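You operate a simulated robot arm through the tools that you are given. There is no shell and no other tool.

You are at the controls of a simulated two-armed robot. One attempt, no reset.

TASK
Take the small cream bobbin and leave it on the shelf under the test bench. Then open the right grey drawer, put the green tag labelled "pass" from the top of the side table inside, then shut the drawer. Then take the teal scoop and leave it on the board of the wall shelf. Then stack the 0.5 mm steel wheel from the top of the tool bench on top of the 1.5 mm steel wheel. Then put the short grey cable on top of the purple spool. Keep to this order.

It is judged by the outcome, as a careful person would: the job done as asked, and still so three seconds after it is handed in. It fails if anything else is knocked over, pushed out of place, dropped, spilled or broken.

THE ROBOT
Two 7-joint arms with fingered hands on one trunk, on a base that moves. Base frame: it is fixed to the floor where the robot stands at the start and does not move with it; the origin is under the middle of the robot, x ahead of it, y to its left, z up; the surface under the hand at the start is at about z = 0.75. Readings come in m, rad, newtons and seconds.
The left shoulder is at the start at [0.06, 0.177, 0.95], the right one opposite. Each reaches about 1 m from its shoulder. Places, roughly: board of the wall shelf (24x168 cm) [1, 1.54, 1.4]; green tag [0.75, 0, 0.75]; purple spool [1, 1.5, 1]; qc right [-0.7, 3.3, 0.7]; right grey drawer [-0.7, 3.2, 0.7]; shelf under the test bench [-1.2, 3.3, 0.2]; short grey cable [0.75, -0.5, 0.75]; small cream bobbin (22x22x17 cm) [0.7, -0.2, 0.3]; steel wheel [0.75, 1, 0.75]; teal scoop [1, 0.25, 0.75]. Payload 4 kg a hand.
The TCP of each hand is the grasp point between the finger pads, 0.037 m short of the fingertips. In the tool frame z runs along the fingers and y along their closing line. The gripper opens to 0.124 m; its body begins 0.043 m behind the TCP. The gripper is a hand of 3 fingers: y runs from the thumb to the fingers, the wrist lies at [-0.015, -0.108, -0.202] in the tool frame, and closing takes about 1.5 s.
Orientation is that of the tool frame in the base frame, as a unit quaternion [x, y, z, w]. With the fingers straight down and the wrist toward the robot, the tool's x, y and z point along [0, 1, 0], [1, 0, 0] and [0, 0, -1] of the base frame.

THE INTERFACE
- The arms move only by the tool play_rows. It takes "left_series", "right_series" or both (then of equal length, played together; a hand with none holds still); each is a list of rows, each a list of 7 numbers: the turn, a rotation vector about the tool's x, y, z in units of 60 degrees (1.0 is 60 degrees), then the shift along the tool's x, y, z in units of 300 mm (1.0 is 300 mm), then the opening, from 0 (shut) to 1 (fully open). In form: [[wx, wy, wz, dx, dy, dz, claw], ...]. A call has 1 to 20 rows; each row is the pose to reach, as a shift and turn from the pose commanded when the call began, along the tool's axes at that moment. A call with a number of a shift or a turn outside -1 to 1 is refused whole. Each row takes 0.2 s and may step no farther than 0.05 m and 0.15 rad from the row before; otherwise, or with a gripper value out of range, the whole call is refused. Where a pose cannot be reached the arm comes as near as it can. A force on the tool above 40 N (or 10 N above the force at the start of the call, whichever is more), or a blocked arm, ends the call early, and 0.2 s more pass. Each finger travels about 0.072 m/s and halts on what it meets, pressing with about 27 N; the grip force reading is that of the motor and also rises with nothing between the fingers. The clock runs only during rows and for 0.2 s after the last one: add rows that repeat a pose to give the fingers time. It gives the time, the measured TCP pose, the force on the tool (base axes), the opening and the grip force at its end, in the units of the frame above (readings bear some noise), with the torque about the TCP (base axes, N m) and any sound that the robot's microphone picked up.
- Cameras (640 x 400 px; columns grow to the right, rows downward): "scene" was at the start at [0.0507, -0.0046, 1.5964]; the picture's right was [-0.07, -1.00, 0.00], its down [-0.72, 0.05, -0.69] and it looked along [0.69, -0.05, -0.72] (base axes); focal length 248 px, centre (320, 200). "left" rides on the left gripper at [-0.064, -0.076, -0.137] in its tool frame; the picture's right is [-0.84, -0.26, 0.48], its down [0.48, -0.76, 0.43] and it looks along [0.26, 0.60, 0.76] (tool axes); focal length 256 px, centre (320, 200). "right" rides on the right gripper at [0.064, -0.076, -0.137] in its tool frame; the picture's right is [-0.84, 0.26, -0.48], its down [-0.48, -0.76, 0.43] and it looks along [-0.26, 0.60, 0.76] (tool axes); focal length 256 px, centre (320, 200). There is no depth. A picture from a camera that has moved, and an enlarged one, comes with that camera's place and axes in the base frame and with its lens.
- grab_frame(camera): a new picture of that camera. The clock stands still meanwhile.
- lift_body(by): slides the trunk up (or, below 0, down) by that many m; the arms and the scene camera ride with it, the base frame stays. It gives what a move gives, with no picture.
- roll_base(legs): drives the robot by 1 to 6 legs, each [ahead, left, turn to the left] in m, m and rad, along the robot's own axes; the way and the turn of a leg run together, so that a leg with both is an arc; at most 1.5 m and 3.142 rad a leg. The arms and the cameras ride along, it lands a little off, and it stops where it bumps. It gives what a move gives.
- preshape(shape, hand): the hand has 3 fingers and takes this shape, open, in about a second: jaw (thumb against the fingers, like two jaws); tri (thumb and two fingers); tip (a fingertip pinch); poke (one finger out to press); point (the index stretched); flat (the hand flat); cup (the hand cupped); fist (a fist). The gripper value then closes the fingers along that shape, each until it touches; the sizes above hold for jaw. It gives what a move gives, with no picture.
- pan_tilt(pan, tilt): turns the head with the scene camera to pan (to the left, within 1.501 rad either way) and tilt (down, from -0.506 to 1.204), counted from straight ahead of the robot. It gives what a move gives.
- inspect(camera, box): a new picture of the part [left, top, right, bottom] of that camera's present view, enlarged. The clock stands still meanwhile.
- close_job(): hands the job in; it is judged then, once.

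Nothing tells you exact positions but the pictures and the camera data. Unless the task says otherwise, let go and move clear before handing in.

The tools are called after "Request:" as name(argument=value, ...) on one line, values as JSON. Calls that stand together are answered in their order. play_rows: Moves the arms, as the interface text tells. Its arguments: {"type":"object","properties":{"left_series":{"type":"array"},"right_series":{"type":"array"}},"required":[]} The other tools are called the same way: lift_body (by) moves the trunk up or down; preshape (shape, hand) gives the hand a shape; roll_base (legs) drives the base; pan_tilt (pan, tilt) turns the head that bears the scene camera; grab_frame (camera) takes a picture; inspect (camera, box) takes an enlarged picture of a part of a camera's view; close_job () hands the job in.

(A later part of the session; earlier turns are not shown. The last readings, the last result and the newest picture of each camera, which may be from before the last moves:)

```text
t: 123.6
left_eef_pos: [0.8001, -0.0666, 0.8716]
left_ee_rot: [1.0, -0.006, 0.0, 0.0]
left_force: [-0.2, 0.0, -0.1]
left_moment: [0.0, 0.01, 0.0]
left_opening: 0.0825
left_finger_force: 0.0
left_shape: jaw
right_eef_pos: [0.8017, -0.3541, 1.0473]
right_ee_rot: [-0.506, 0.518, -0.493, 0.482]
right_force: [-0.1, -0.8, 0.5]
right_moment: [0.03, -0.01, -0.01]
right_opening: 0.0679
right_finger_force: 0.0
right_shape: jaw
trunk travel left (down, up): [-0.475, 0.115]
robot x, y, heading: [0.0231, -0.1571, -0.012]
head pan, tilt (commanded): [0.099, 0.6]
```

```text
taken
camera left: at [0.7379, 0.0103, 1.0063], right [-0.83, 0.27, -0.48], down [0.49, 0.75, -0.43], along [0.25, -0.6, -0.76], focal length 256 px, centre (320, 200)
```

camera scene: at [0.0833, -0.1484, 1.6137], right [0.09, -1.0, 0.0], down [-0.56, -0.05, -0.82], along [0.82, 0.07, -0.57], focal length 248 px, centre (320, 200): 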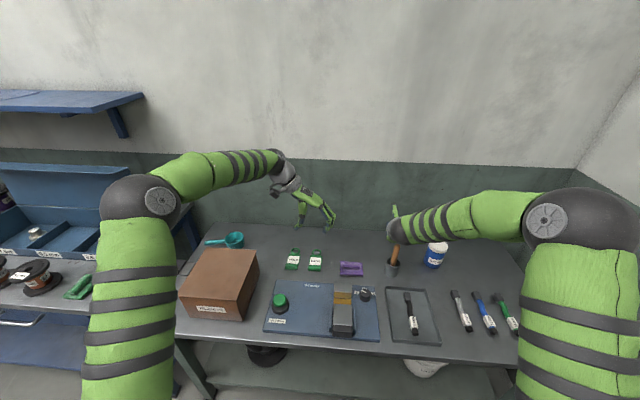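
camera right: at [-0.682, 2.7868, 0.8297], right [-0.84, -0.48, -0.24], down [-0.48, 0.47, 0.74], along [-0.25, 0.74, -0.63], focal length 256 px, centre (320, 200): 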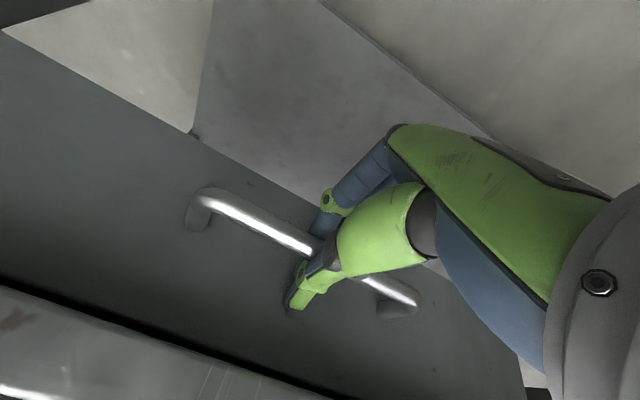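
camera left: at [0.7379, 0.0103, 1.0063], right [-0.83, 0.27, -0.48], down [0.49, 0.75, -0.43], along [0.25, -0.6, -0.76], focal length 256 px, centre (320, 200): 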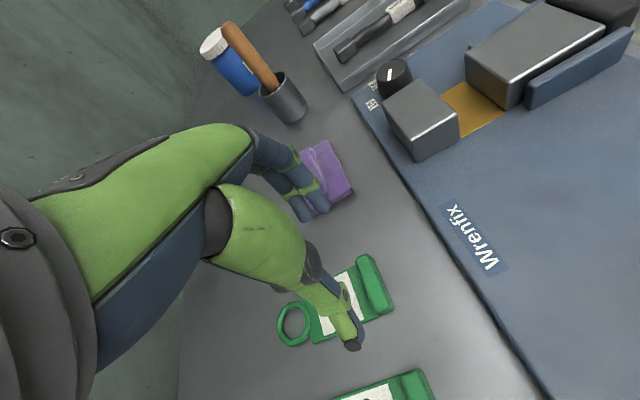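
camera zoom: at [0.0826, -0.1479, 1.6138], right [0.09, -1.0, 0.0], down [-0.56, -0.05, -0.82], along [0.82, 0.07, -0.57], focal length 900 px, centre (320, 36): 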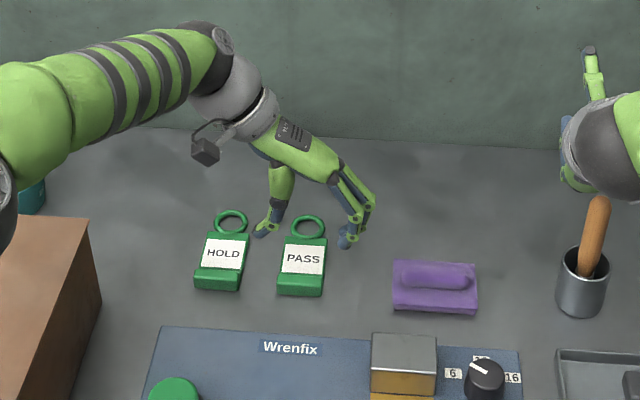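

Alignment is good: thumb fits between the tags. Descending to fingertip-above-table height.

Request:
play_rows(left_series=[[0, 0, 0, -0.005, -0.008, 0.07, 0.66], [0, 0, 0, -0.005, -0.008, 0.14, 0.66], [0, 0, 0, -0.005, -0.008, 0.2, 0.66], [0, 0, 0, -0.005, -0.008, 0.255, 0.66]])

Request:
inspect(camera="scene", box=[260, 210, 360, 290])

Request:
grab_frame(camera="left")

```text
t: 124.6
left_eef_pos: [0.7995, -0.0643, 0.7983]
left_ee_rot: [1.0, -0.008, 0.0, 0.0]
left_force: [1.1, 0.2, -0.4]
left_moment: [0.01, -0.03, -0.01]
left_opening: 0.0821
left_finger_force: 0.1
left_shape: jaw
right_eef_pos: [0.8014, -0.3531, 1.0471]
right_ee_rot: [-0.506, 0.517, -0.493, 0.483]
right_force: [-0.2, 0.0, 0.2]
right_moment: [-0.01, 0.0, 0.0]
right_opening: 0.0681
right_finger_force: 0.0
right_shape: jaw
trunk travel left (down, up): [-0.475, 0.115]
robot x, y, heading: [0.0221, -0.1508, -0.018]
head pan, tilt (commanded): [0.099, 0.6]
```

```text
5.00 times, centred on (310, 250) of scene
camera zoom: at [0.0827, -0.1479, 1.6138], right [0.09, -1.0, 0.0], down [-0.56, -0.05, -0.82], along [0.82, 0.07, -0.57], focal length 1238 px, centre (370, -50)
```

zoom: 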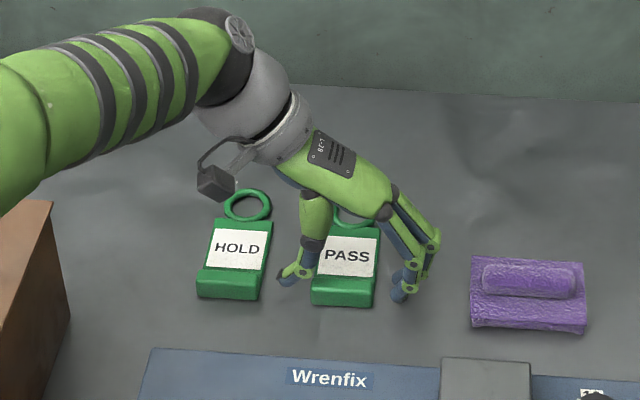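

```text
taken
camera left: at [0.7369, 0.0128, 0.9336], right [-0.83, 0.27, -0.48], down [0.49, 0.75, -0.43], along [0.25, -0.6, -0.76], focal length 256 px, centre (320, 200)
```

left: 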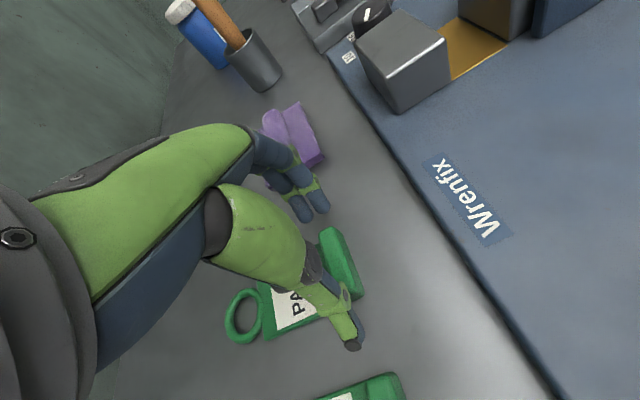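

Lowering 5 mm more and closing on the tag.

Request:
play_rows(left_series=[[0, 0, 0, 0, 0, 0.017, 0.66], [0, 0, 0, 0, 0, 0.017, 0.55], [0, 0, 0, 0, 0, 0.017, 0.45], [0, 0, 0, 0, 0, 0.017, 0.35], [0, 0, 0, 0, 0, 0.017, 0.25], [0, 0, 0, 0, 0, 0.017, 0.15], [0, 0, 0, 0, 0, 0.017, 0.15], [0, 0, 0, 0, 0, 0.017, 0.15]])

Request:
inspect(camera="scene", box=[260, 210, 360, 290])

Request:
grab_frame(camera="left")

```text
t: 126.4
left_eef_pos: [0.7993, -0.0619, 0.794]
left_ee_rot: [1.0, -0.007, 0.001, 0.0]
left_force: [2.1, 1.8, 7.7]
left_moment: [-0.14, -0.02, 0.05]
left_opening: 0.0449
left_finger_force: 27.4
left_shape: jaw
right_eef_pos: [0.8004, -0.3525, 1.0478]
right_ee_rot: [-0.506, 0.518, -0.493, 0.482]
right_force: [-0.6, -0.3, 0.1]
right_moment: [-0.01, 0.02, 0.02]
right_opening: 0.0681
right_finger_force: 0.0
right_shape: jaw
trunk travel left (down, up): [-0.475, 0.115]
robot x, y, heading: [0.0254, -0.1579, -0.008]
head pan, tilt (commanded): [0.099, 0.6]
```

```text
5.00 times, centred on (310, 250) of scene
camera zoom: at [0.0819, -0.1478, 1.6138], right [0.09, -1.0, 0.0], down [-0.56, -0.05, -0.83], along [0.82, 0.07, -0.56], focal length 1238 px, centre (370, -50)
```

zoom: 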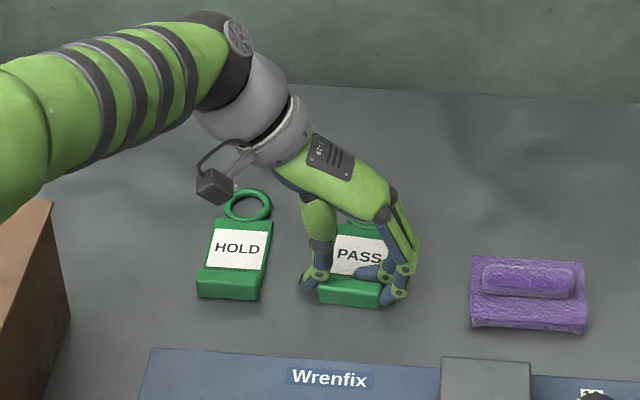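

```text
taken
camera left: at [0.7377, 0.0143, 0.9293], right [-0.83, 0.27, -0.48], down [0.49, 0.75, -0.43], along [0.25, -0.6, -0.76], focal length 256 px, centre (320, 200)
```

left: 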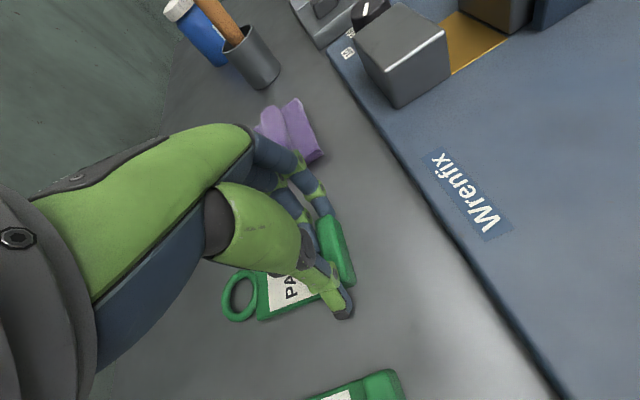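

Grip at 27 N. Lifting the tag and checking.

Request:
play_rows(left_series=[[0, 0, 0, 0, 0, -0.04, 0.1], [0, 0, 0, 0, 0, -0.08, 0.1], [0, 0, 0, 0, 0, -0.14, 0.1], [0, 0, 0, 0, 0, -0.22, 0.1], [0, 0, 0, 0, 0, -0.3, 0.1]])

Request:
inspect(camera="scene", box=[240, 170, 370, 290])

Request:
grab_frame(camera="left")

```text
t: 127.6
left_eef_pos: [0.8004, -0.0625, 0.8875]
left_ee_rot: [1.0, -0.007, 0.0, 0.0]
left_force: [-0.7, 0.3, -0.3]
left_moment: [0.04, -0.01, -0.03]
left_opening: 0.044
left_finger_force: 27.0
left_shape: jaw
right_eef_pos: [0.801, -0.3529, 1.0465]
right_ee_rot: [-0.505, 0.518, -0.494, 0.482]
right_force: [-0.2, 0.3, -0.6]
right_moment: [0.0, -0.01, -0.03]
right_opening: 0.068
right_finger_force: 0.1
right_shape: jaw
trunk travel left (down, up): [-0.475, 0.115]
robot x, y, heading: [0.0242, -0.1583, -0.015]
head pan, tilt (commanded): [0.099, 0.6]
```

```text
3.33 times, centred on (305, 230) of scene
camera zoom: at [0.0822, -0.148, 1.6137], right [0.09, -1.0, 0.0], down [-0.56, -0.05, -0.83], along [0.82, 0.07, -0.56], focal length 825 px, centre (370, 100)
```

zoom: 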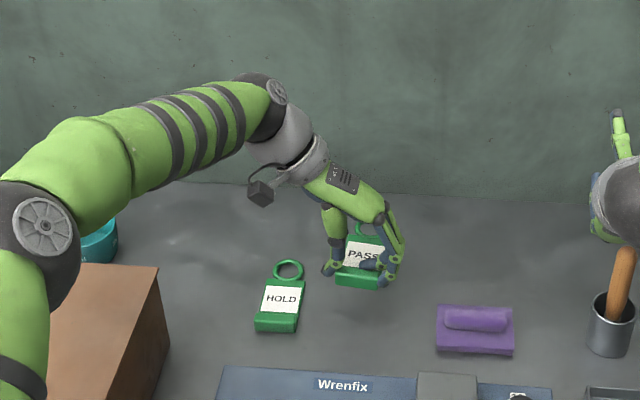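

```text
taken
camera left: at [0.7381, 0.0137, 1.0232], right [-0.83, 0.27, -0.48], down [0.49, 0.75, -0.43], along [0.25, -0.6, -0.76], focal length 256 px, centre (320, 200)
```

left: 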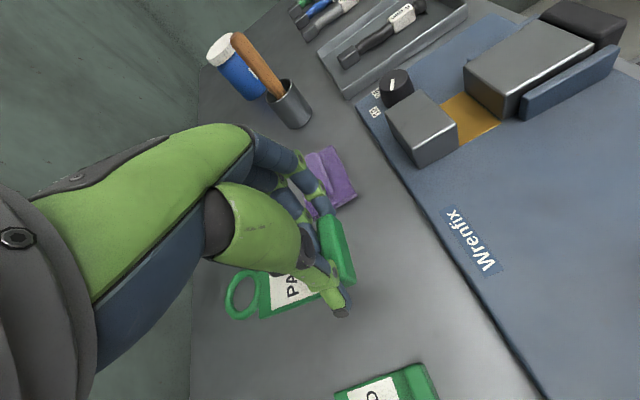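

Tag securely held; the HOLD tag is undisturbed. Raising and retracting the left hand.

Request:
play_rows(left_series=[[0, 0, 0, 0, 0, -0.15, 0.1], [0, 0, 0, 0, 0, -0.3, 0.1], [0, 0, 0, 0, 0, -0.45, 0.1], [0, 0, 0, 0, 0, -0.6, 0.1], [0, 0, 0, -0.1, 0, -0.7, 0.1], [0, 0, 0, -0.25, -0.04, -0.72, 0.1], [0, 0, 0, -0.4, -0.09, -0.72, 0.1], [0, 0, 0, -0.55, -0.14, -0.72, 0.1], [0, 0, 0, -0.7, -0.19, -0.72, 0.1], [0, 0, 0, -0.85, -0.24, -0.72, 0.1], [0, 0, 0, -0.95, -0.3, -0.72, 0.1]])

Request:
grab_frame(camera="scene")

```text
t: 130.0
left_eef_pos: [0.5123, 0.0324, 1.1]
left_ee_rot: [1.0, -0.009, 0.0, 0.0]
left_force: [0.3, 0.1, -0.5]
left_moment: [0.01, -0.03, 0.01]
left_opening: 0.0438
left_finger_force: 27.2
left_shape: jaw
right_eef_pos: [0.8007, -0.3537, 1.0483]
right_ee_rot: [-0.506, 0.517, -0.493, 0.483]
right_force: [0.9, -0.9, -0.9]
right_moment: [0.0, 0.02, 0.0]
right_opening: 0.0682
right_finger_force: 0.0
right_shape: jaw
trunk travel left (down, up): [-0.475, 0.115]
robot x, y, heading: [0.0299, -0.1554, -0.013]
head pan, tilt (commanded): [0.099, 0.6]
```

```text
taken
camera scene: at [0.0818, -0.1479, 1.6138], right [0.09, -1.0, 0.0], down [-0.56, -0.05, -0.83], along [0.82, 0.07, -0.56], focal length 248 px, centre (320, 200)
```

scene: 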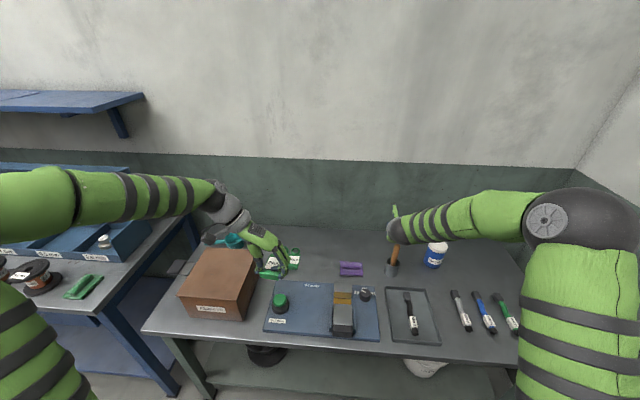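

While here I'll inspect the "pens"/cables area and the tool bench for the later steps.

Request:
inspect(camera="scene", box=[370, 260, 530, 360])

Request:
inspect(camera="scene", box=[150, 210, 310, 310])

```text
4.00 times, centred on (450, 310) of scene
camera zoom: at [0.0818, -0.1479, 1.6138], right [0.09, -1.0, 0.0], down [-0.56, -0.05, -0.83], along [0.82, 0.07, -0.56], focal length 990 px, centre (-200, -240)
```

zoom: 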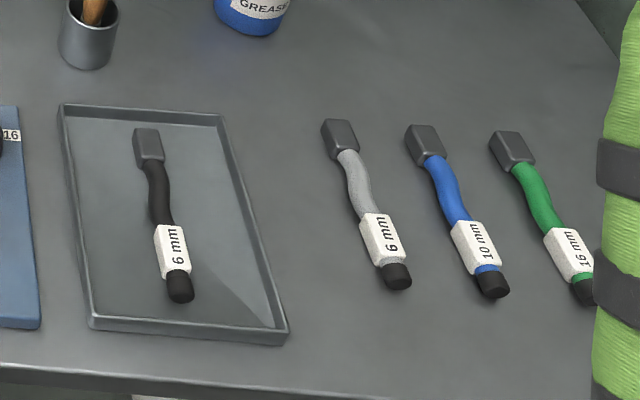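

```text
4.00 times, centred on (230, 260) of scene
camera zoom: at [0.0818, -0.1479, 1.6138], right [0.09, -1.0, 0.0], down [-0.56, -0.05, -0.83], along [0.82, 0.07, -0.56], focal length 990 px, centre (680, -40)
```

zoom: 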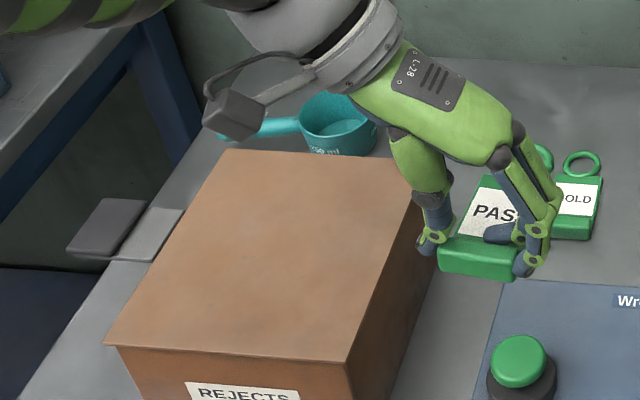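

The grey "6 mm" cable is at ≈(0.656,−0.626). Now driving back to the test bench with the tag.

Request:
roll_base(legs=[[-0.6, 0, 0], [-0.35, 0.35, 0], [0, 0, 1.57], [1.2, 0, 0]])

Request:
play_rows(left_series=[[0, 0, -0.125, 0, 0, 0, 0.1], [0, 0, -0.25, 0, 0, 0, 0.1], [0, 0, -0.375, 0, 0, 0, 0.1], [0, 0, -0.5, 0, 0, 0, 0.1], [0, 0, -0.625, 0, 0, 0, 0.1], [0, 0, -0.75, 0, 0, 0, 0.1]])

Request:
play_rows(left_series=[[0, 0, -0.125, 0, 0, 0, 0.1], [0, 0, -0.25, 0, 0, 0, 0.1], [0, 0, -0.375, 0, 0, 0, 0.1], [0, 0, -0.5, 0, 0, 0, 0.1], [0, 0, -0.625, 0, 0, 0, 0.1], [0, 0, -0.75, 0, 0, 0, 0.1]])

Request:
grab_frame(camera="scene")

Request:
grab_frame(camera="left")

```text
t: 145.4
left_eef_pos: [-1.152, 1.8862, 1.0984]
left_ee_rot: [0.699, 0.715, 0.0, 0.0]
left_force: [0.4, 0.8, -0.6]
left_moment: [-0.05, -0.01, 0.02]
left_opening: 0.0439
left_finger_force: 27.1
left_shape: jaw
right_eef_pos: [-0.776, 2.1891, 1.0484]
right_ee_rot: [0.724, 0.005, -0.005, -0.69]
right_force: [0.5, 0.7, 0.3]
right_moment: [0.01, -0.02, 0.01]
right_opening: 0.068
right_finger_force: 0.1
right_shape: jaw
trunk travel left (down, up): [-0.475, 0.115]
robot x, y, heading: [-0.9418, 1.4059, 1.595]
head pan, tilt (commanded): [0.099, 0.6]
```

```text
t: 146.8
left_eef_pos: [-1.1528, 1.8854, 1.0993]
left_ee_rot: [0.372, 0.928, 0.0, 0.0]
left_force: [0.7, -0.2, -0.2]
left_moment: [0.01, 0.03, 0.0]
left_opening: 0.0436
left_finger_force: 27.2
left_shape: jaw
right_eef_pos: [-0.7755, 2.1887, 1.0482]
right_ee_rot: [0.724, 0.004, -0.004, -0.689]
right_force: [0.4, 0.0, 0.2]
right_moment: [0.0, 0.0, -0.01]
right_opening: 0.0678
right_finger_force: 0.1
right_shape: jaw
trunk travel left (down, up): [-0.475, 0.115]
robot x, y, heading: [-0.9434, 1.4036, 1.597]
head pan, tilt (commanded): [0.099, 0.6]
```

```text
t: 148.2
left_eef_pos: [-1.1517, 1.8871, 1.0988]
left_ee_rot: [-0.011, 1.0, 0.0, 0.0]
left_force: [0.7, -0.6, -1.0]
left_moment: [0.03, -0.02, 0.0]
left_opening: 0.0436
left_finger_force: 26.4
left_shape: jaw
right_eef_pos: [-0.7759, 2.1892, 1.0483]
right_ee_rot: [0.724, 0.005, -0.005, -0.69]
right_force: [0.3, 0.5, -0.6]
right_moment: [0.02, 0.0, 0.04]
right_opening: 0.0679
right_finger_force: 0.0
right_shape: jaw
trunk travel left (down, up): [-0.475, 0.115]
robot x, y, heading: [-0.9424, 1.406, 1.588]
head pan, tilt (commanded): [0.099, 0.6]
```

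```text
taken
camera scene: at [-0.9535, 1.4632, 1.6138], right [0.99, 0.12, 0.0], down [0.07, -0.56, -0.82], along [-0.1, 0.82, -0.57], focal length 248 px, centre (320, 200)
```

scene: 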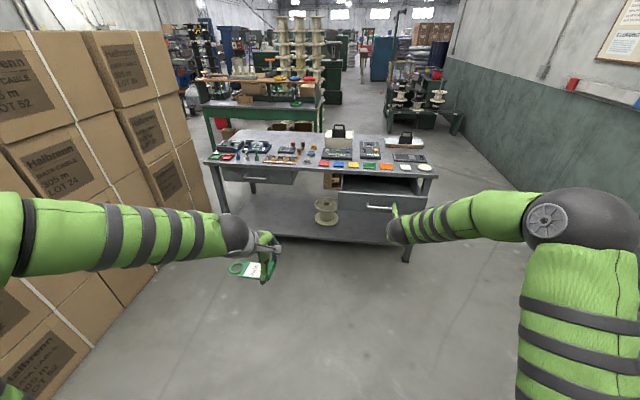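

```text
taken
camera left: at [-1.0856, 1.8123, 1.2342], right [0.84, -0.24, -0.48], down [-0.47, -0.77, -0.43], along [-0.27, 0.59, -0.76], focal length 256 px, centre (320, 200)
```

left: 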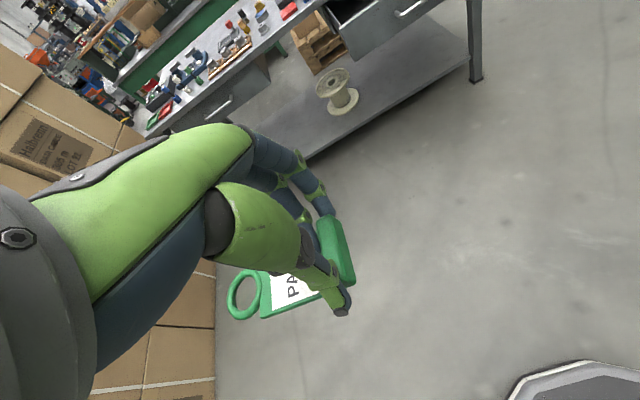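

Tag held crosswise now. Moving closer and right so the left hand lines up with the open drawer.

Request:
roll_base(legs=[[0.55, -0.36, -0.022]])

Request:
pan_tilt(pan=0.0, tilt=0.75)

Request:
grab_frame(camera="scene")

```text
t: 152.0
left_eef_pos: [-0.7786, 2.4563, 1.0982]
left_ee_rot: [-0.004, 1.0, 0.0, 0.0]
left_force: [0.2, -0.1, 0.5]
left_moment: [-0.04, -0.01, -0.01]
left_opening: 0.0435
left_finger_force: 26.9
left_shape: jaw
right_eef_pos: [-0.398, 2.754, 1.0471]
right_ee_rot: [0.724, -0.001, 0.0, -0.689]
right_force: [1.0, -1.2, 0.5]
right_moment: [0.0, 0.03, -0.01]
right_opening: 0.0681
right_finger_force: 0.0
right_shape: jaw
trunk travel left (down, up): [-0.475, 0.115]
robot x, y, heading: [-0.5753, 1.9703, 1.579]
head pan, tilt (commanded): [0.099, 0.6]
```

```text
t: 152.7
left_eef_pos: [-0.7792, 2.4557, 1.0985]
left_ee_rot: [-0.005, 1.0, -0.001, 0.0]
left_force: [-0.5, -0.8, -0.9]
left_moment: [0.01, 0.0, 0.0]
left_opening: 0.0437
left_finger_force: 27.1
left_shape: jaw
right_eef_pos: [-0.3974, 2.7533, 1.0468]
right_ee_rot: [0.724, -0.001, 0.0, -0.69]
right_force: [0.6, -0.5, 0.4]
right_moment: [0.03, 0.0, 0.01]
right_opening: 0.0682
right_finger_force: 0.1
right_shape: jaw
trunk travel left (down, up): [-0.475, 0.115]
robot x, y, heading: [-0.5803, 1.9704, 1.581]
head pan, tilt (commanded): [0.0, 0.75]
```

```text
taken
camera scene: at [-0.5771, 2.0248, 1.6009], right [1.0, 0.01, 0.0], down [0.01, -0.68, -0.73], along [-0.01, 0.73, -0.68], focal length 248 px, centre (320, 200)
```

scene: 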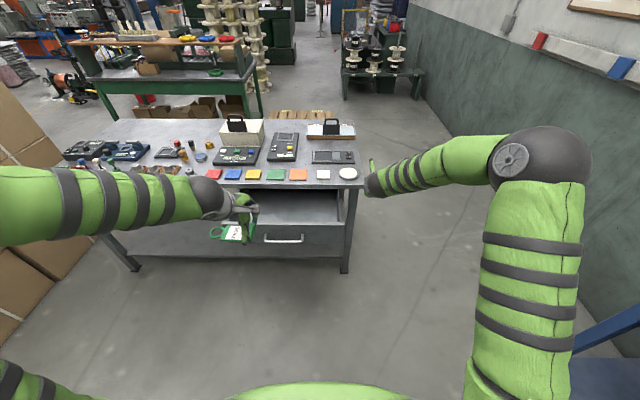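

Zooming on the drawer to fix its limits.

Request:
inspect(camera="scene", box=[200, 160, 380, 272])

```text
3.56 times, centred on (290, 216) of scene
camera zoom: at [-0.5771, 2.0248, 1.6009], right [1.0, 0.01, 0.0], down [0.01, -0.68, -0.73], along [-0.01, 0.73, -0.68], focal length 880 px, centre (427, 143)
```

zoom: 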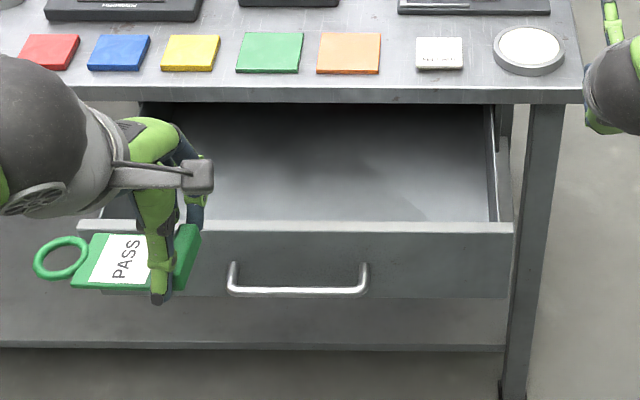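

Drawer opening spans y≈2.743–2.926, x≈−0.94…−0.505. Moving the tag over its middle at a safe height.

Request:
play_rows(left_series=[[0, 0, 0, -0.02, 0.13, 0, 0.1], [0, 0, 0, -0.04, 0.26, 0, 0.1], [0, 0, 0, -0.06, 0.39, 0, 0.1], [0, 0, 0, -0.08, 0.52, 0, 0.1], [0, 0, 0, -0.1, 0.65, 0, 0.1], [0, 0, 0, -0.12, 0.78, 0.05, 0.1], [0, 0, 0, -0.15, 0.9, 0.1, 0.1]])

Request:
play_rows(left_series=[[0, 0, 0, 0, 0.1, 0, 0.1], [0, 0, 0, 0, 0.2, 0.05, 0.1], [0, 0, 0, 0, 0.28, 0.12, 0.1], [0, 0, 0, 0, 0.29, 0.24, 0.1]])

Request:
inspect(camera="scene", box=[200, 130, 380, 272])

Request:
grab_frame(camera="left")

```text
t: 154.3
left_eef_pos: [-0.736, 2.7285, 1.0702]
left_ee_rot: [-0.004, 1.0, 0.0, 0.0]
left_force: [-0.5, -0.4, -0.2]
left_moment: [0.03, -0.05, 0.02]
left_opening: 0.0433
left_finger_force: 26.9
left_shape: jaw
right_eef_pos: [-0.399, 2.7542, 1.0469]
right_ee_rot: [0.724, 0.0, 0.0, -0.69]
right_force: [0.6, 0.0, -1.0]
right_moment: [-0.02, -0.02, -0.01]
right_opening: 0.0681
right_finger_force: 0.1
right_shape: jaw
trunk travel left (down, up): [-0.475, 0.115]
robot x, y, heading: [-0.5775, 1.9694, 1.584]
head pan, tilt (commanded): [0.0, 0.75]
```

```text
t: 155.3
left_eef_pos: [-0.7391, 2.8155, 1.0]
left_ee_rot: [-0.005, 1.0, 0.0, -0.001]
left_force: [0.2, 1.0, -1.0]
left_moment: [0.0, -0.01, 0.0]
left_opening: 0.0437
left_finger_force: 27.3
left_shape: jaw
right_eef_pos: [-0.3981, 2.7527, 1.047]
right_ee_rot: [0.724, 0.0, 0.0, -0.689]
right_force: [-0.2, 0.6, -0.5]
right_moment: [0.01, 0.01, -0.01]
right_opening: 0.0679
right_finger_force: 0.0
right_shape: jaw
trunk travel left (down, up): [-0.475, 0.115]
robot x, y, heading: [-0.5769, 1.9706, 1.585]
head pan, tilt (commanded): [0.0, 0.75]
```

```text
2.82 times, centred on (290, 201) of scene
camera zoom: at [-0.5769, 2.0252, 1.6009], right [1.0, 0.01, 0.0], down [0.01, -0.68, -0.73], along [-0.01, 0.73, -0.68], focal length 697 px, centre (404, 197)
```

zoom: 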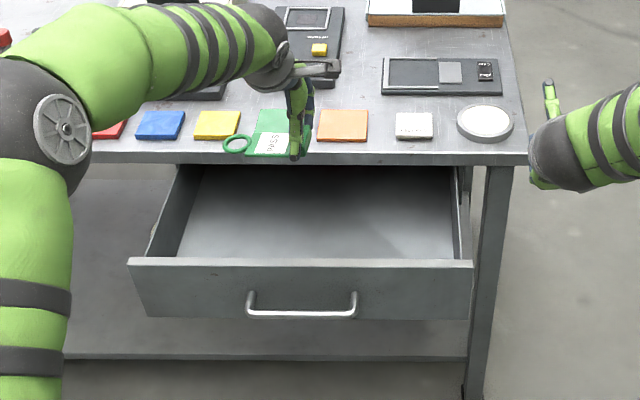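

```text
taken
camera left: at [-0.6733, 2.7394, 1.1335], right [0.84, -0.25, -0.48], down [-0.48, -0.76, -0.43], along [-0.26, 0.59, -0.76], focal length 256 px, centre (320, 200)
```

left: 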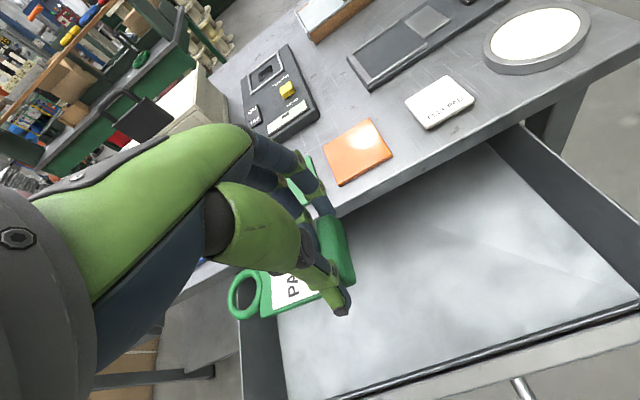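

Hand centred over the opening. Lowering in stages.

Request:
play_rows(left_series=[[0, 0, 0, 0, 0, 0.12, 0.1], [0, 0, 0, 0, 0, 0.24, 0.1], [0, 0, 0, 0, 0, 0.36, 0.1], [0, 0, 0, 0, 0, 0.48, 0.1]])

Request:
inspect(camera="scene", box=[200, 130, 380, 272])

Request:
grab_frame(camera="left")

```text
t: 156.3
left_eef_pos: [-0.7364, 2.8142, 0.8519]
left_ee_rot: [-0.004, 1.0, 0.001, 0.0]
left_force: [0.1, 0.4, -0.7]
left_moment: [0.02, -0.02, 0.01]
left_opening: 0.0434
left_finger_force: 26.6
left_shape: jaw
right_eef_pos: [-0.3982, 2.7527, 1.048]
right_ee_rot: [0.723, 0.0, -0.001, -0.69]
right_force: [-0.5, 0.6, 0.3]
right_moment: [0.01, -0.03, 0.02]
right_opening: 0.0681
right_finger_force: 0.0
right_shape: jaw
trunk travel left (down, up): [-0.475, 0.115]
robot x, y, heading: [-0.578, 1.9729, 1.584]
head pan, tilt (commanded): [0.0, 0.75]
```

```text
2.82 times, centred on (290, 201) of scene
camera zoom: at [-0.577, 2.0254, 1.6009], right [1.0, 0.01, 0.0], down [0.01, -0.68, -0.73], along [-0.01, 0.73, -0.68], focal length 697 px, centre (404, 197)
```

zoom: 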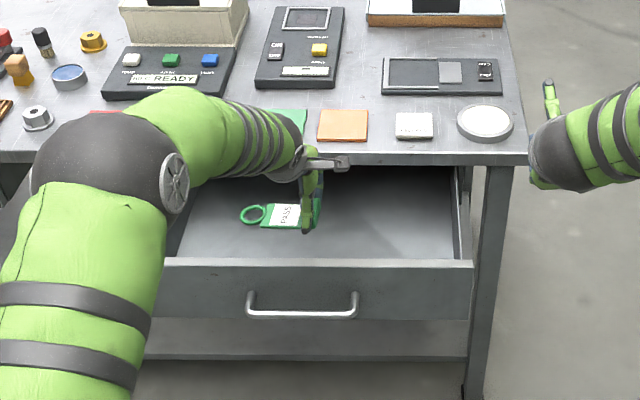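

```text
taken
camera left: at [-0.6717, 2.7387, 0.9865], right [0.84, -0.25, -0.48], down [-0.48, -0.76, -0.44], along [-0.26, 0.6, -0.76], focal length 256 px, centre (320, 200)
```

left: 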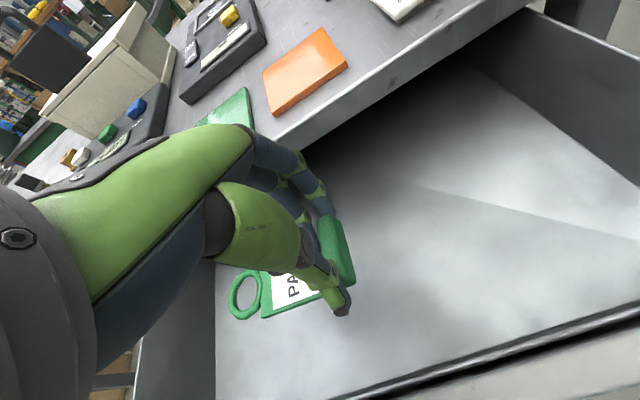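

Tag is inside the drawer's opening. Lowering to just above the drawer floor.

Request:
play_rows(left_series=[[0, 0, 0, 0, 0, 0.08, 0.1], [0, 0, 0, 0, 0, 0.16, 0.1], [0, 0, 0, 0, 0, 0.23, 0.1], [0, 0, 0, 0, 0, 0.28, 0.1]])

Request:
inspect(camera="scene", box=[200, 130, 380, 272])

Request:
grab_frame(camera="left")

```text
t: 157.3
left_eef_pos: [-0.7365, 2.8151, 0.7701]
left_ee_rot: [-0.004, 1.0, 0.0, 0.0]
left_force: [0.1, -0.1, -0.4]
left_moment: [-0.04, -0.02, -0.01]
left_opening: 0.0433
left_finger_force: 27.1
left_shape: jaw
right_eef_pos: [-0.3979, 2.7538, 1.0482]
right_ee_rot: [0.724, 0.001, -0.001, -0.69]
right_force: [-0.2, 0.1, -0.5]
right_moment: [-0.01, -0.03, -0.03]
right_opening: 0.068
right_finger_force: 0.0
right_shape: jaw
trunk travel left (down, up): [-0.475, 0.115]
robot x, y, heading: [-0.5777, 1.9723, 1.585]
head pan, tilt (commanded): [0.0, 0.75]
```

```text
2.82 times, centred on (290, 201) of scene
camera zoom: at [-0.577, 2.0251, 1.6009], right [1.0, 0.01, 0.0], down [0.01, -0.68, -0.73], along [-0.01, 0.73, -0.68], focal length 697 px, centre (404, 197)
```

zoom: 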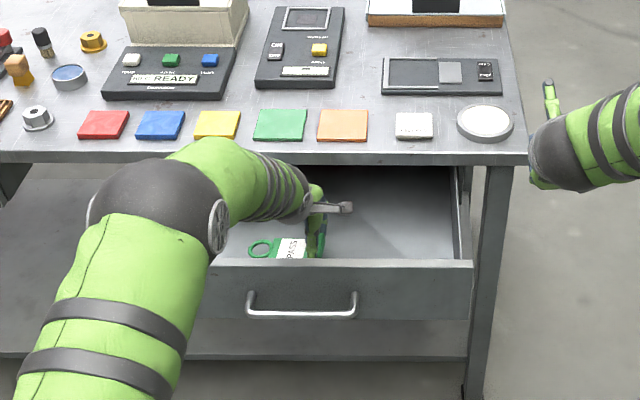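

```text
taken
camera left: at [-0.6711, 2.7388, 0.9047], right [0.84, -0.25, -0.48], down [-0.48, -0.76, -0.43], along [-0.26, 0.6, -0.76], focal length 256 px, centre (320, 200)
```

left: 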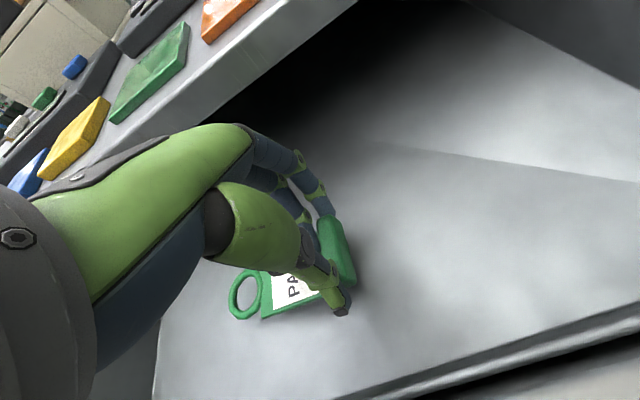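

Lowering another 2 cm watching for contact.

Request:
play_rows(left_series=[[0, 0, 0, 0, 0, 0.025, 0.1], [0, 0, 0, 0, 0, 0.05, 0.1]])

Request:
play_rows(left_series=[[0, 0, 0, 0, 0, 0.015, 0.1], [0, 0, 0, 0, 0, 0.03, 0.1]])

```text
t: 157.9
left_eef_pos: [-0.7359, 2.8131, 0.7543]
left_ee_rot: [-0.005, 1.0, 0.0, 0.0]
left_force: [-0.5, 0.2, 1.5]
left_moment: [-0.01, -0.01, 0.02]
left_opening: 0.0435
left_finger_force: 26.9
left_shape: jaw
right_eef_pos: [-0.3977, 2.7517, 1.0473]
right_ee_rot: [0.723, 0.0, -0.001, -0.69]
right_force: [-0.3, 0.0, 0.0]
right_moment: [-0.01, -0.01, -0.03]
right_opening: 0.0681
right_finger_force: 0.1
right_shape: jaw
trunk travel left (down, up): [-0.475, 0.115]
robot x, y, heading: [-0.5746, 1.9732, 1.583]
head pan, tilt (commanded): [0.0, 0.75]
```

```text
t: 158.5
left_eef_pos: [-0.7382, 2.8147, 0.7464]
left_ee_rot: [-0.004, 1.0, 0.001, 0.0]
left_force: [0.3, -1.0, 4.4]
left_moment: [0.14, -0.04, -0.03]
left_opening: 0.0435
left_finger_force: 27.4
left_shape: jaw
right_eef_pos: [-0.3982, 2.7521, 1.0485]
right_ee_rot: [0.725, 0.0, 0.0, -0.689]
right_force: [0.1, -0.1, -0.3]
right_moment: [0.01, 0.02, 0.0]
right_opening: 0.0679
right_finger_force: 0.1
right_shape: jaw
trunk travel left (down, up): [-0.475, 0.115]
robot x, y, heading: [-0.5792, 1.9741, 1.586]
head pan, tilt (commanded): [0.0, 0.75]
```

Contact with the drawer floor. Releasing with a modest opening and lifting out.

Request:
play_rows(left_series=[[0, 0, 0, 0, 0, -0.005, 0.3], [0, 0, 0, 0, 0, -0.005, 0.45], [0, 0, 0, 0, 0, -0.005, 0.6], [0, 0, 0, 0, 0, -0.005, 0.6], [0, 0, 0, 0, 0, -0.005, 0.6], [0, 0, 0, 0, 0, -0.06, 0.6], [0, 0, 0, 0, 0, -0.15, 0.6]])

Request:
grab_frame(camera="left")

Request:
inspect(camera="scene", box=[200, 130, 380, 272])

```text
t: 160.1
left_eef_pos: [-0.7374, 2.8146, 0.791]
left_ee_rot: [-0.005, 1.0, 0.0, -0.001]
left_force: [0.4, -0.2, -0.5]
left_moment: [0.0, -0.05, -0.01]
left_opening: 0.0741
left_finger_force: 0.1
left_shape: jaw
right_eef_pos: [-0.3982, 2.7524, 1.0472]
right_ee_rot: [0.724, 0.001, -0.001, -0.69]
right_force: [0.1, 0.6, -0.5]
right_moment: [0.01, 0.02, -0.03]
right_opening: 0.0682
right_finger_force: 0.0
right_shape: jaw
trunk travel left (down, up): [-0.475, 0.115]
robot x, y, heading: [-0.5777, 1.9684, 1.581]
head pan, tilt (commanded): [0.0, 0.75]
```

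```text
taken
camera left: at [-0.6718, 2.7379, 0.9259], right [0.84, -0.25, -0.48], down [-0.48, -0.76, -0.43], along [-0.26, 0.59, -0.76], focal length 256 px, centre (320, 200)
```

left: 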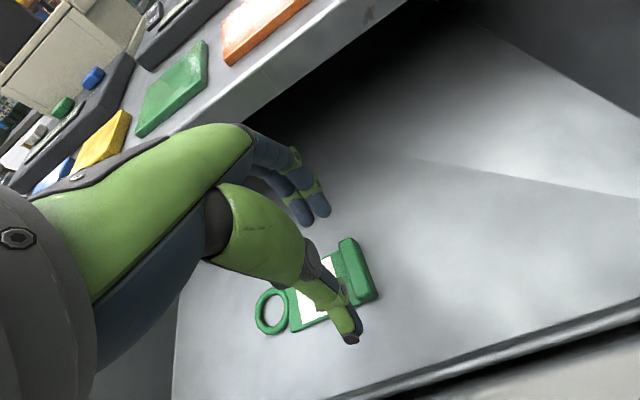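

```text
2.82 times, centred on (290, 201) of scene
camera zoom: at [-0.577, 2.0244, 1.6009], right [1.0, 0.01, 0.0], down [0.01, -0.68, -0.73], along [-0.01, 0.73, -0.68], focal length 697 px, centre (404, 197)
```

zoom: 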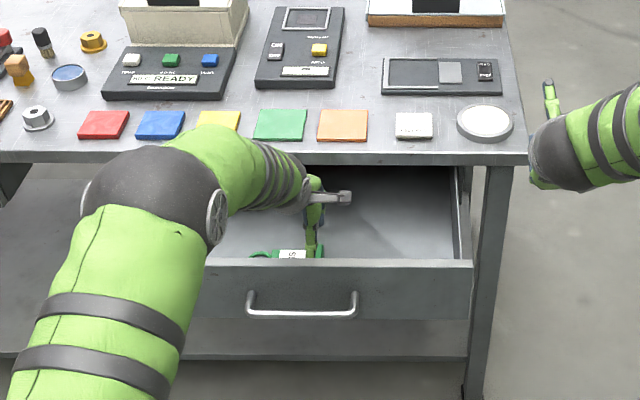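

The PASS tag lies in the drawer. Raising and withdrawing the left hand.

Request:
play_rows(left_series=[[0, 0, 0, 0, 0, -0.14, 0.6], [0, 0, 0, 0, 0, -0.28, 0.6], [0, 0, 0, 0, 0, -0.42, 0.6], [0, 0, 0, 0, 0, -0.56, 0.6], [0, 0, 0, 0, 0, -0.7, 0.6], [0, 0, 0, 0, 0, -0.84, 0.6], [0, 0, 0, 0, -0.12, -0.9, 0.6], [0, 0, 0, 0, -0.27, -0.9, 0.6], [0, 0, 0, 0, -0.42, -0.9, 0.6], [0, 0, 0, 0, -0.57, -0.9, 0.6], [0, 0, 0, 0, -0.72, -0.9, 0.6], [0, 0, 0, 0, -0.87, -0.9, 0.6], [0, 0, 0, 0, -1.0, -0.9, 0.6]])

Request:
roll_base(legs=[[-0.2, 0.18, -0.01]])

Request:
grab_frame(camera="scene")

```text
t: 162.9
left_eef_pos: [-0.7336, 2.5108, 1.0605]
left_ee_rot: [-0.004, 1.0, 0.0, -0.001]
left_force: [-0.2, -0.6, 0.8]
left_moment: [0.01, 0.03, 0.0]
left_opening: 0.0742
left_finger_force: 0.1
left_shape: jaw
right_eef_pos: [-0.3994, 2.7525, 1.0483]
right_ee_rot: [0.724, 0.0, -0.001, -0.69]
right_force: [-0.3, -0.9, -0.2]
right_moment: [0.0, -0.03, 0.02]
right_opening: 0.0679
right_finger_force: 0.1
right_shape: jaw
trunk travel left (down, up): [-0.475, 0.115]
robot x, y, heading: [-0.5766, 1.9711, 1.58]
head pan, tilt (commanded): [0.0, 0.75]
```

```text
t: 164.8
left_eef_pos: [-0.9055, 2.3113, 1.0597]
left_ee_rot: [0.001, 1.0, 0.0, 0.0]
left_force: [-0.4, -0.5, 0.2]
left_moment: [0.02, 0.01, 0.02]
left_opening: 0.074
left_finger_force: 0.1
left_shape: jaw
right_eef_pos: [-0.5659, 2.5468, 1.0471]
right_ee_rot: [0.724, -0.005, 0.004, -0.69]
right_force: [-0.7, -0.1, -0.1]
right_moment: [-0.03, -0.03, -0.02]
right_opening: 0.068
right_finger_force: 0.2
right_shape: jaw
trunk travel left (down, up): [-0.475, 0.115]
robot x, y, heading: [-0.753, 1.7646, 1.565]
head pan, tilt (commanded): [0.0, 0.75]
```

```text
taken
camera scene: at [-0.7539, 1.8209, 1.6009], right [1.0, 0.0, 0.0], down [0.0, -0.68, -0.73], along [0.0, 0.73, -0.68], focal length 248 px, centre (320, 200)
```

scene: 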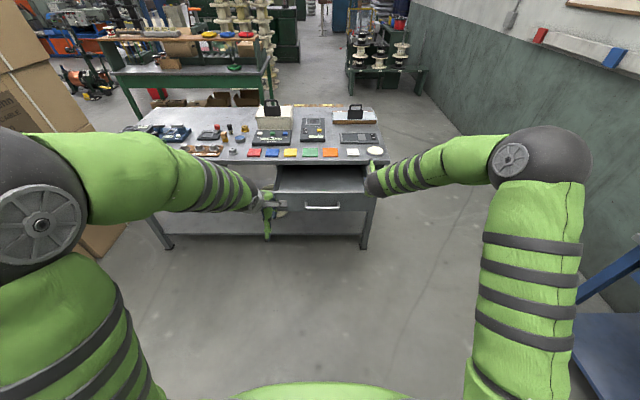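

Lowering the right hand to drawer-front height with fingers closed, to push the drawer shut beside the handle.

Request:
play_rows(right_series=[[0.01, 0, 0, 0, 0.15, 0, 0.4], [0.02, 0, 0, 0, 0.3, 0, 0.2], [0.03, 0, 0, 0, 0.45, 0, 0], [0.04, 0, 0, 0, 0.6, 0, 0], [0.046, 0, 0, 0, 0.75, 0, 0], [0.046, 0, 0, 0, 0.88, 0, 0], [0.046, 0, 0, 0, 1.0, 0, 0]])

Request:
inspect(camera="scene", box=[250, 130, 430, 260])

Request:
grab_frame(camera="right")

```text
t: 166.4
left_eef_pos: [-0.9023, 2.3122, 1.0581]
left_ee_rot: [0.002, 1.0, -0.001, -0.002]
left_force: [1.0, -0.1, 0.0]
left_moment: [0.0, 0.03, 0.0]
left_opening: 0.0741
left_finger_force: 0.1
left_shape: jaw
right_eef_pos: [-0.564, 2.5376, 0.7479]
right_ee_rot: [-0.707, 0.005, -0.003, 0.707]
right_force: [-0.3, 0.5, 0.9]
right_moment: [0.01, 0.02, -0.02]
right_opening: 0.0001
right_finger_force: 27.4
right_shape: jaw
trunk travel left (down, up): [-0.475, 0.115]
robot x, y, heading: [-0.7568, 1.7706, 1.569]
head pan, tilt (commanded): [0.0, 0.75]
```

```text
3.08 times, centred on (340, 195) of scene
camera zoom: at [-0.7498, 1.8223, 1.6009], right [1.0, 0.0, 0.0], down [0.0, -0.68, -0.73], along [0.0, 0.73, -0.68], focal length 762 px, centre (258, 215)
```

zoom: 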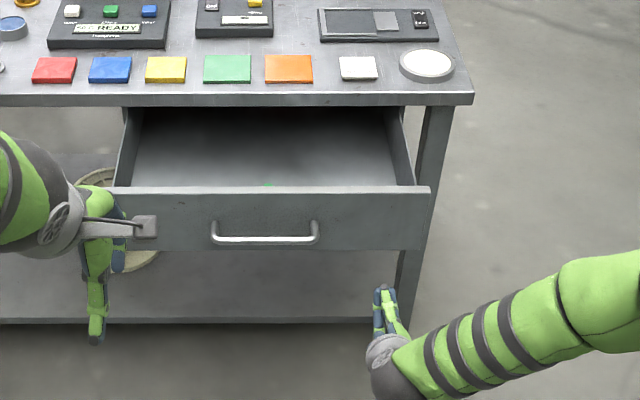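

```text
taken
camera right: at [-0.503, 2.4002, 0.8238], right [-0.84, -0.47, -0.25], down [-0.48, 0.44, 0.76], along [-0.25, 0.76, -0.6], focal length 256 px, centre (320, 200)
```

right: 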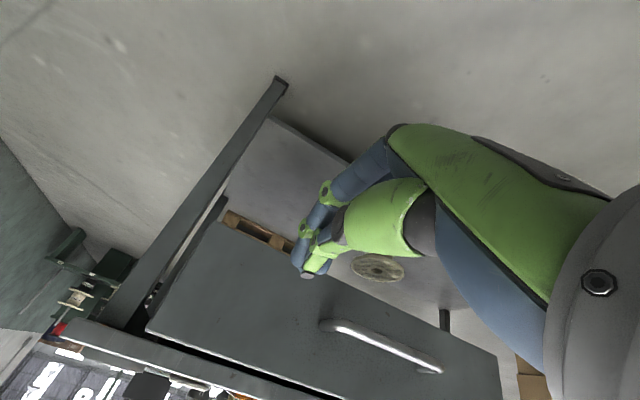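

Hand is lined up right of the handle. Pushing with the base for most of the travel.

Request:
roll_base(legs=[[0.33, 0, 0]])

Request:
inspect(camera="scene", box=[230, 130, 430, 260])

Request:
grab_frame(camera="right")

```text
t: 168.5
left_eef_pos: [-0.9044, 2.6338, 1.0594]
left_ee_rot: [0.001, 1.0, 0.0, 0.0]
left_force: [0.3, -0.9, 0.4]
left_moment: [0.0, -0.02, 0.01]
left_opening: 0.074
left_finger_force: 0.1
left_shape: jaw
right_eef_pos: [-0.5665, 2.8576, 0.7483]
right_ee_rot: [0.707, -0.004, 0.004, -0.707]
right_force: [-0.6, 0.0, -1.1]
right_moment: [0.0, -0.02, 0.01]
right_opening: 0.0001
right_finger_force: 27.2
right_shape: jaw
trunk travel left (down, up): [-0.475, 0.115]
robot x, y, heading: [-0.75, 2.087, 1.571]
head pan, tilt (commanded): [0.0, 0.75]
```

```text
3.08 times, centred on (330, 195) of scene
camera zoom: at [-0.7527, 2.1438, 1.6008], right [1.0, 0.0, 0.0], down [0.0, -0.68, -0.73], along [0.0, 0.73, -0.68], focal length 762 px, centre (289, 215)
```

zoom: 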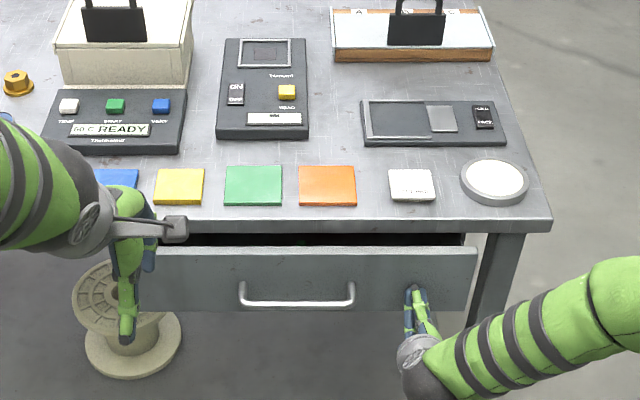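

```text
taken
camera right: at [-0.5045, 2.7213, 0.8241], right [-0.84, -0.47, -0.26], down [-0.48, 0.44, 0.76], along [-0.25, 0.76, -0.6], focal length 256 px, centre (320, 200)
```

right: 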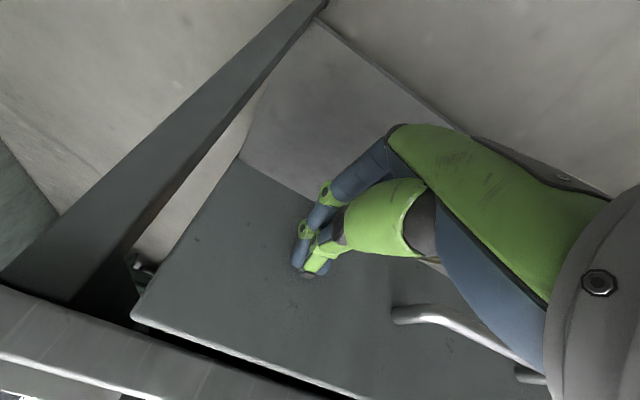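

Nearly shut. Finishing the push with the arm until it stops.

Request:
play_rows(right_series=[[0, 0, 0, 0, 0, 0.04, 0], [0, 0, 0, 0, 0, 0.08, 0], [0, 0, 0, 0, 0, 0.12, 0], [0, 0, 0, 0, 0, 0.16, 0], [0, 0, 0, 0, 0, 0.2, 0], [0, 0, 0, 0, 0, 0.23, 0], [0, 0, 0, 0, 0, 0.26, 0], [0, 0, 0, 0, 0, 0.29, 0]])

Request:
inspect(camera="scene", box=[230, 130, 430, 260])

Request:
grab_frame(camera="right")

```text
t: 170.1
left_eef_pos: [-0.9038, 2.6307, 1.0593]
left_ee_rot: [0.003, 1.0, -0.001, 0.0]
left_force: [0.1, -0.2, 0.1]
left_moment: [-0.05, 0.03, 0.06]
left_opening: 0.0741
left_finger_force: 0.1
left_shape: jaw
right_eef_pos: [-0.5644, 2.9257, 0.7447]
right_ee_rot: [0.712, -0.006, 0.003, -0.702]
right_force: [-0.2, -21.1, 8.0]
right_moment: [0.36, 0.01, 0.04]
right_opening: 0.0001
right_finger_force: 27.0
right_shape: jaw
trunk travel left (down, up): [-0.475, 0.115]
robot x, y, heading: [-0.7496, 2.0905, 1.565]
head pan, tilt (commanded): [0.0, 0.75]
stopped in row 7 (right hand): the force on the tool passed its limit at 52 N (the readings are from after the stop); the commanded pose is now the measured one
```

```text
3.08 times, centred on (330, 195) of scene
camera zoom: at [-0.7529, 2.1407, 1.6011], right [1.0, 0.0, 0.0], down [0.0, -0.68, -0.73], along [0.0, 0.73, -0.68], focal length 762 px, centre (289, 215)
```

zoom: 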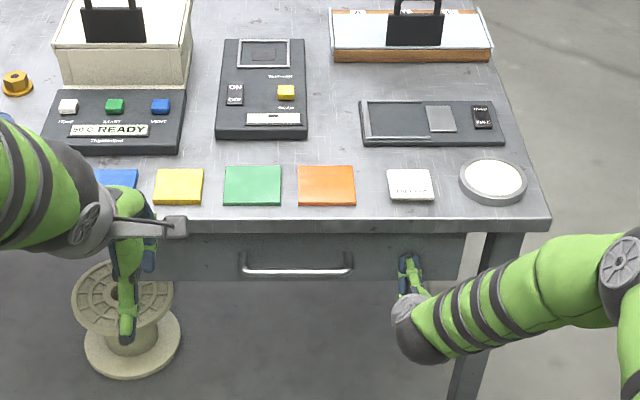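

```text
taken
camera right: at [-0.5034, 2.7903, 0.8215], right [-0.84, -0.48, -0.25], down [-0.48, 0.45, 0.76], along [-0.25, 0.76, -0.61], focal length 256 px, centre (320, 200)
```

right: 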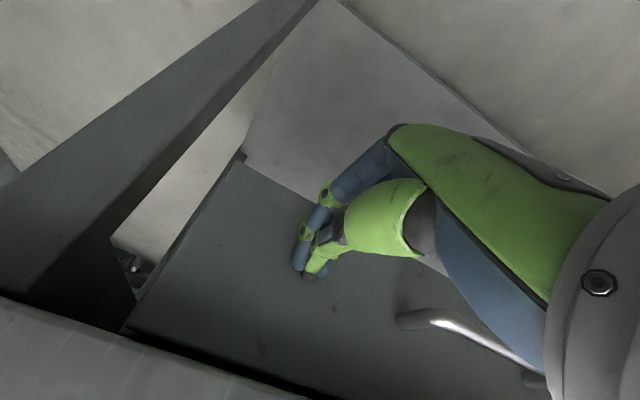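

The drawer is fully shut (same face position as originally). Backing away and raising the right hand again.

Request:
roll_base(legs=[[-0.6, 0, 0]])

Request:
play_rows(right_series=[[0, 0, 0, 0, -0.15, 0, 0], [0, 0, 0, 0, -0.3, 0, 0], [0, 0, 0, 0, -0.45, 0, 0.2], [0, 0, 0, 0, -0.6, 0, 0.4], [0, 0, 0, 0, -0.75, 0, 0.55], [0, 0, 0, 0, -0.88, 0, 0.55], [0, 0, 0, 0, -1.0, 0, 0.55]])

Request:
grab_frame(camera="scene")

```text
t: 173.5
left_eef_pos: [-0.905, 2.0341, 1.0583]
left_ee_rot: [0.002, 1.0, 0.0, 0.0]
left_force: [-0.2, 0.2, -0.5]
left_moment: [0.0, 0.0, 0.01]
left_opening: 0.0742
left_finger_force: 0.0
left_shape: jaw
right_eef_pos: [-0.567, 2.3298, 0.7444]
right_ee_rot: [0.711, -0.004, 0.002, -0.703]
right_force: [-1.1, 0.5, 0.8]
right_moment: [-0.03, 0.03, -0.02]
right_opening: 0.0003
right_finger_force: 26.8
right_shape: jaw
trunk travel left (down, up): [-0.475, 0.115]
robot x, y, heading: [-0.7544, 1.4914, 1.569]
head pan, tilt (commanded): [0.0, 0.75]
```

```text
t: 175.1
left_eef_pos: [-0.906, 2.0344, 1.0593]
left_ee_rot: [0.001, 1.0, 0.0, 0.0]
left_force: [-1.1, -0.2, -0.3]
left_moment: [0.0, -0.01, -0.01]
left_opening: 0.0742
left_finger_force: 0.0
left_shape: jaw
right_eef_pos: [-0.5656, 2.331, 1.0438]
right_ee_rot: [0.711, -0.005, 0.003, -0.703]
right_force: [-0.2, -0.6, 0.7]
right_moment: [0.01, 0.0, 0.01]
right_opening: 0.068
right_finger_force: 0.1
right_shape: jaw
trunk travel left (down, up): [-0.475, 0.115]
robot x, y, heading: [-0.7536, 1.4887, 1.569]
head pan, tilt (commanded): [0.0, 0.75]
```

```text
taken
camera scene: at [-0.7543, 1.5435, 1.6009], right [1.0, 0.0, 0.0], down [0.0, -0.68, -0.73], along [0.0, 0.73, -0.68], focal length 248 px, centre (320, 200)
```

scene: 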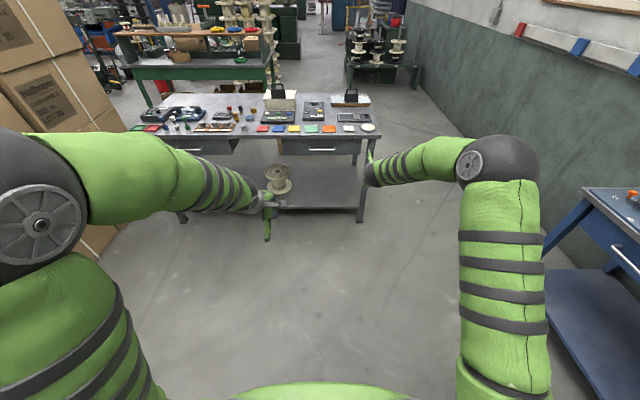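

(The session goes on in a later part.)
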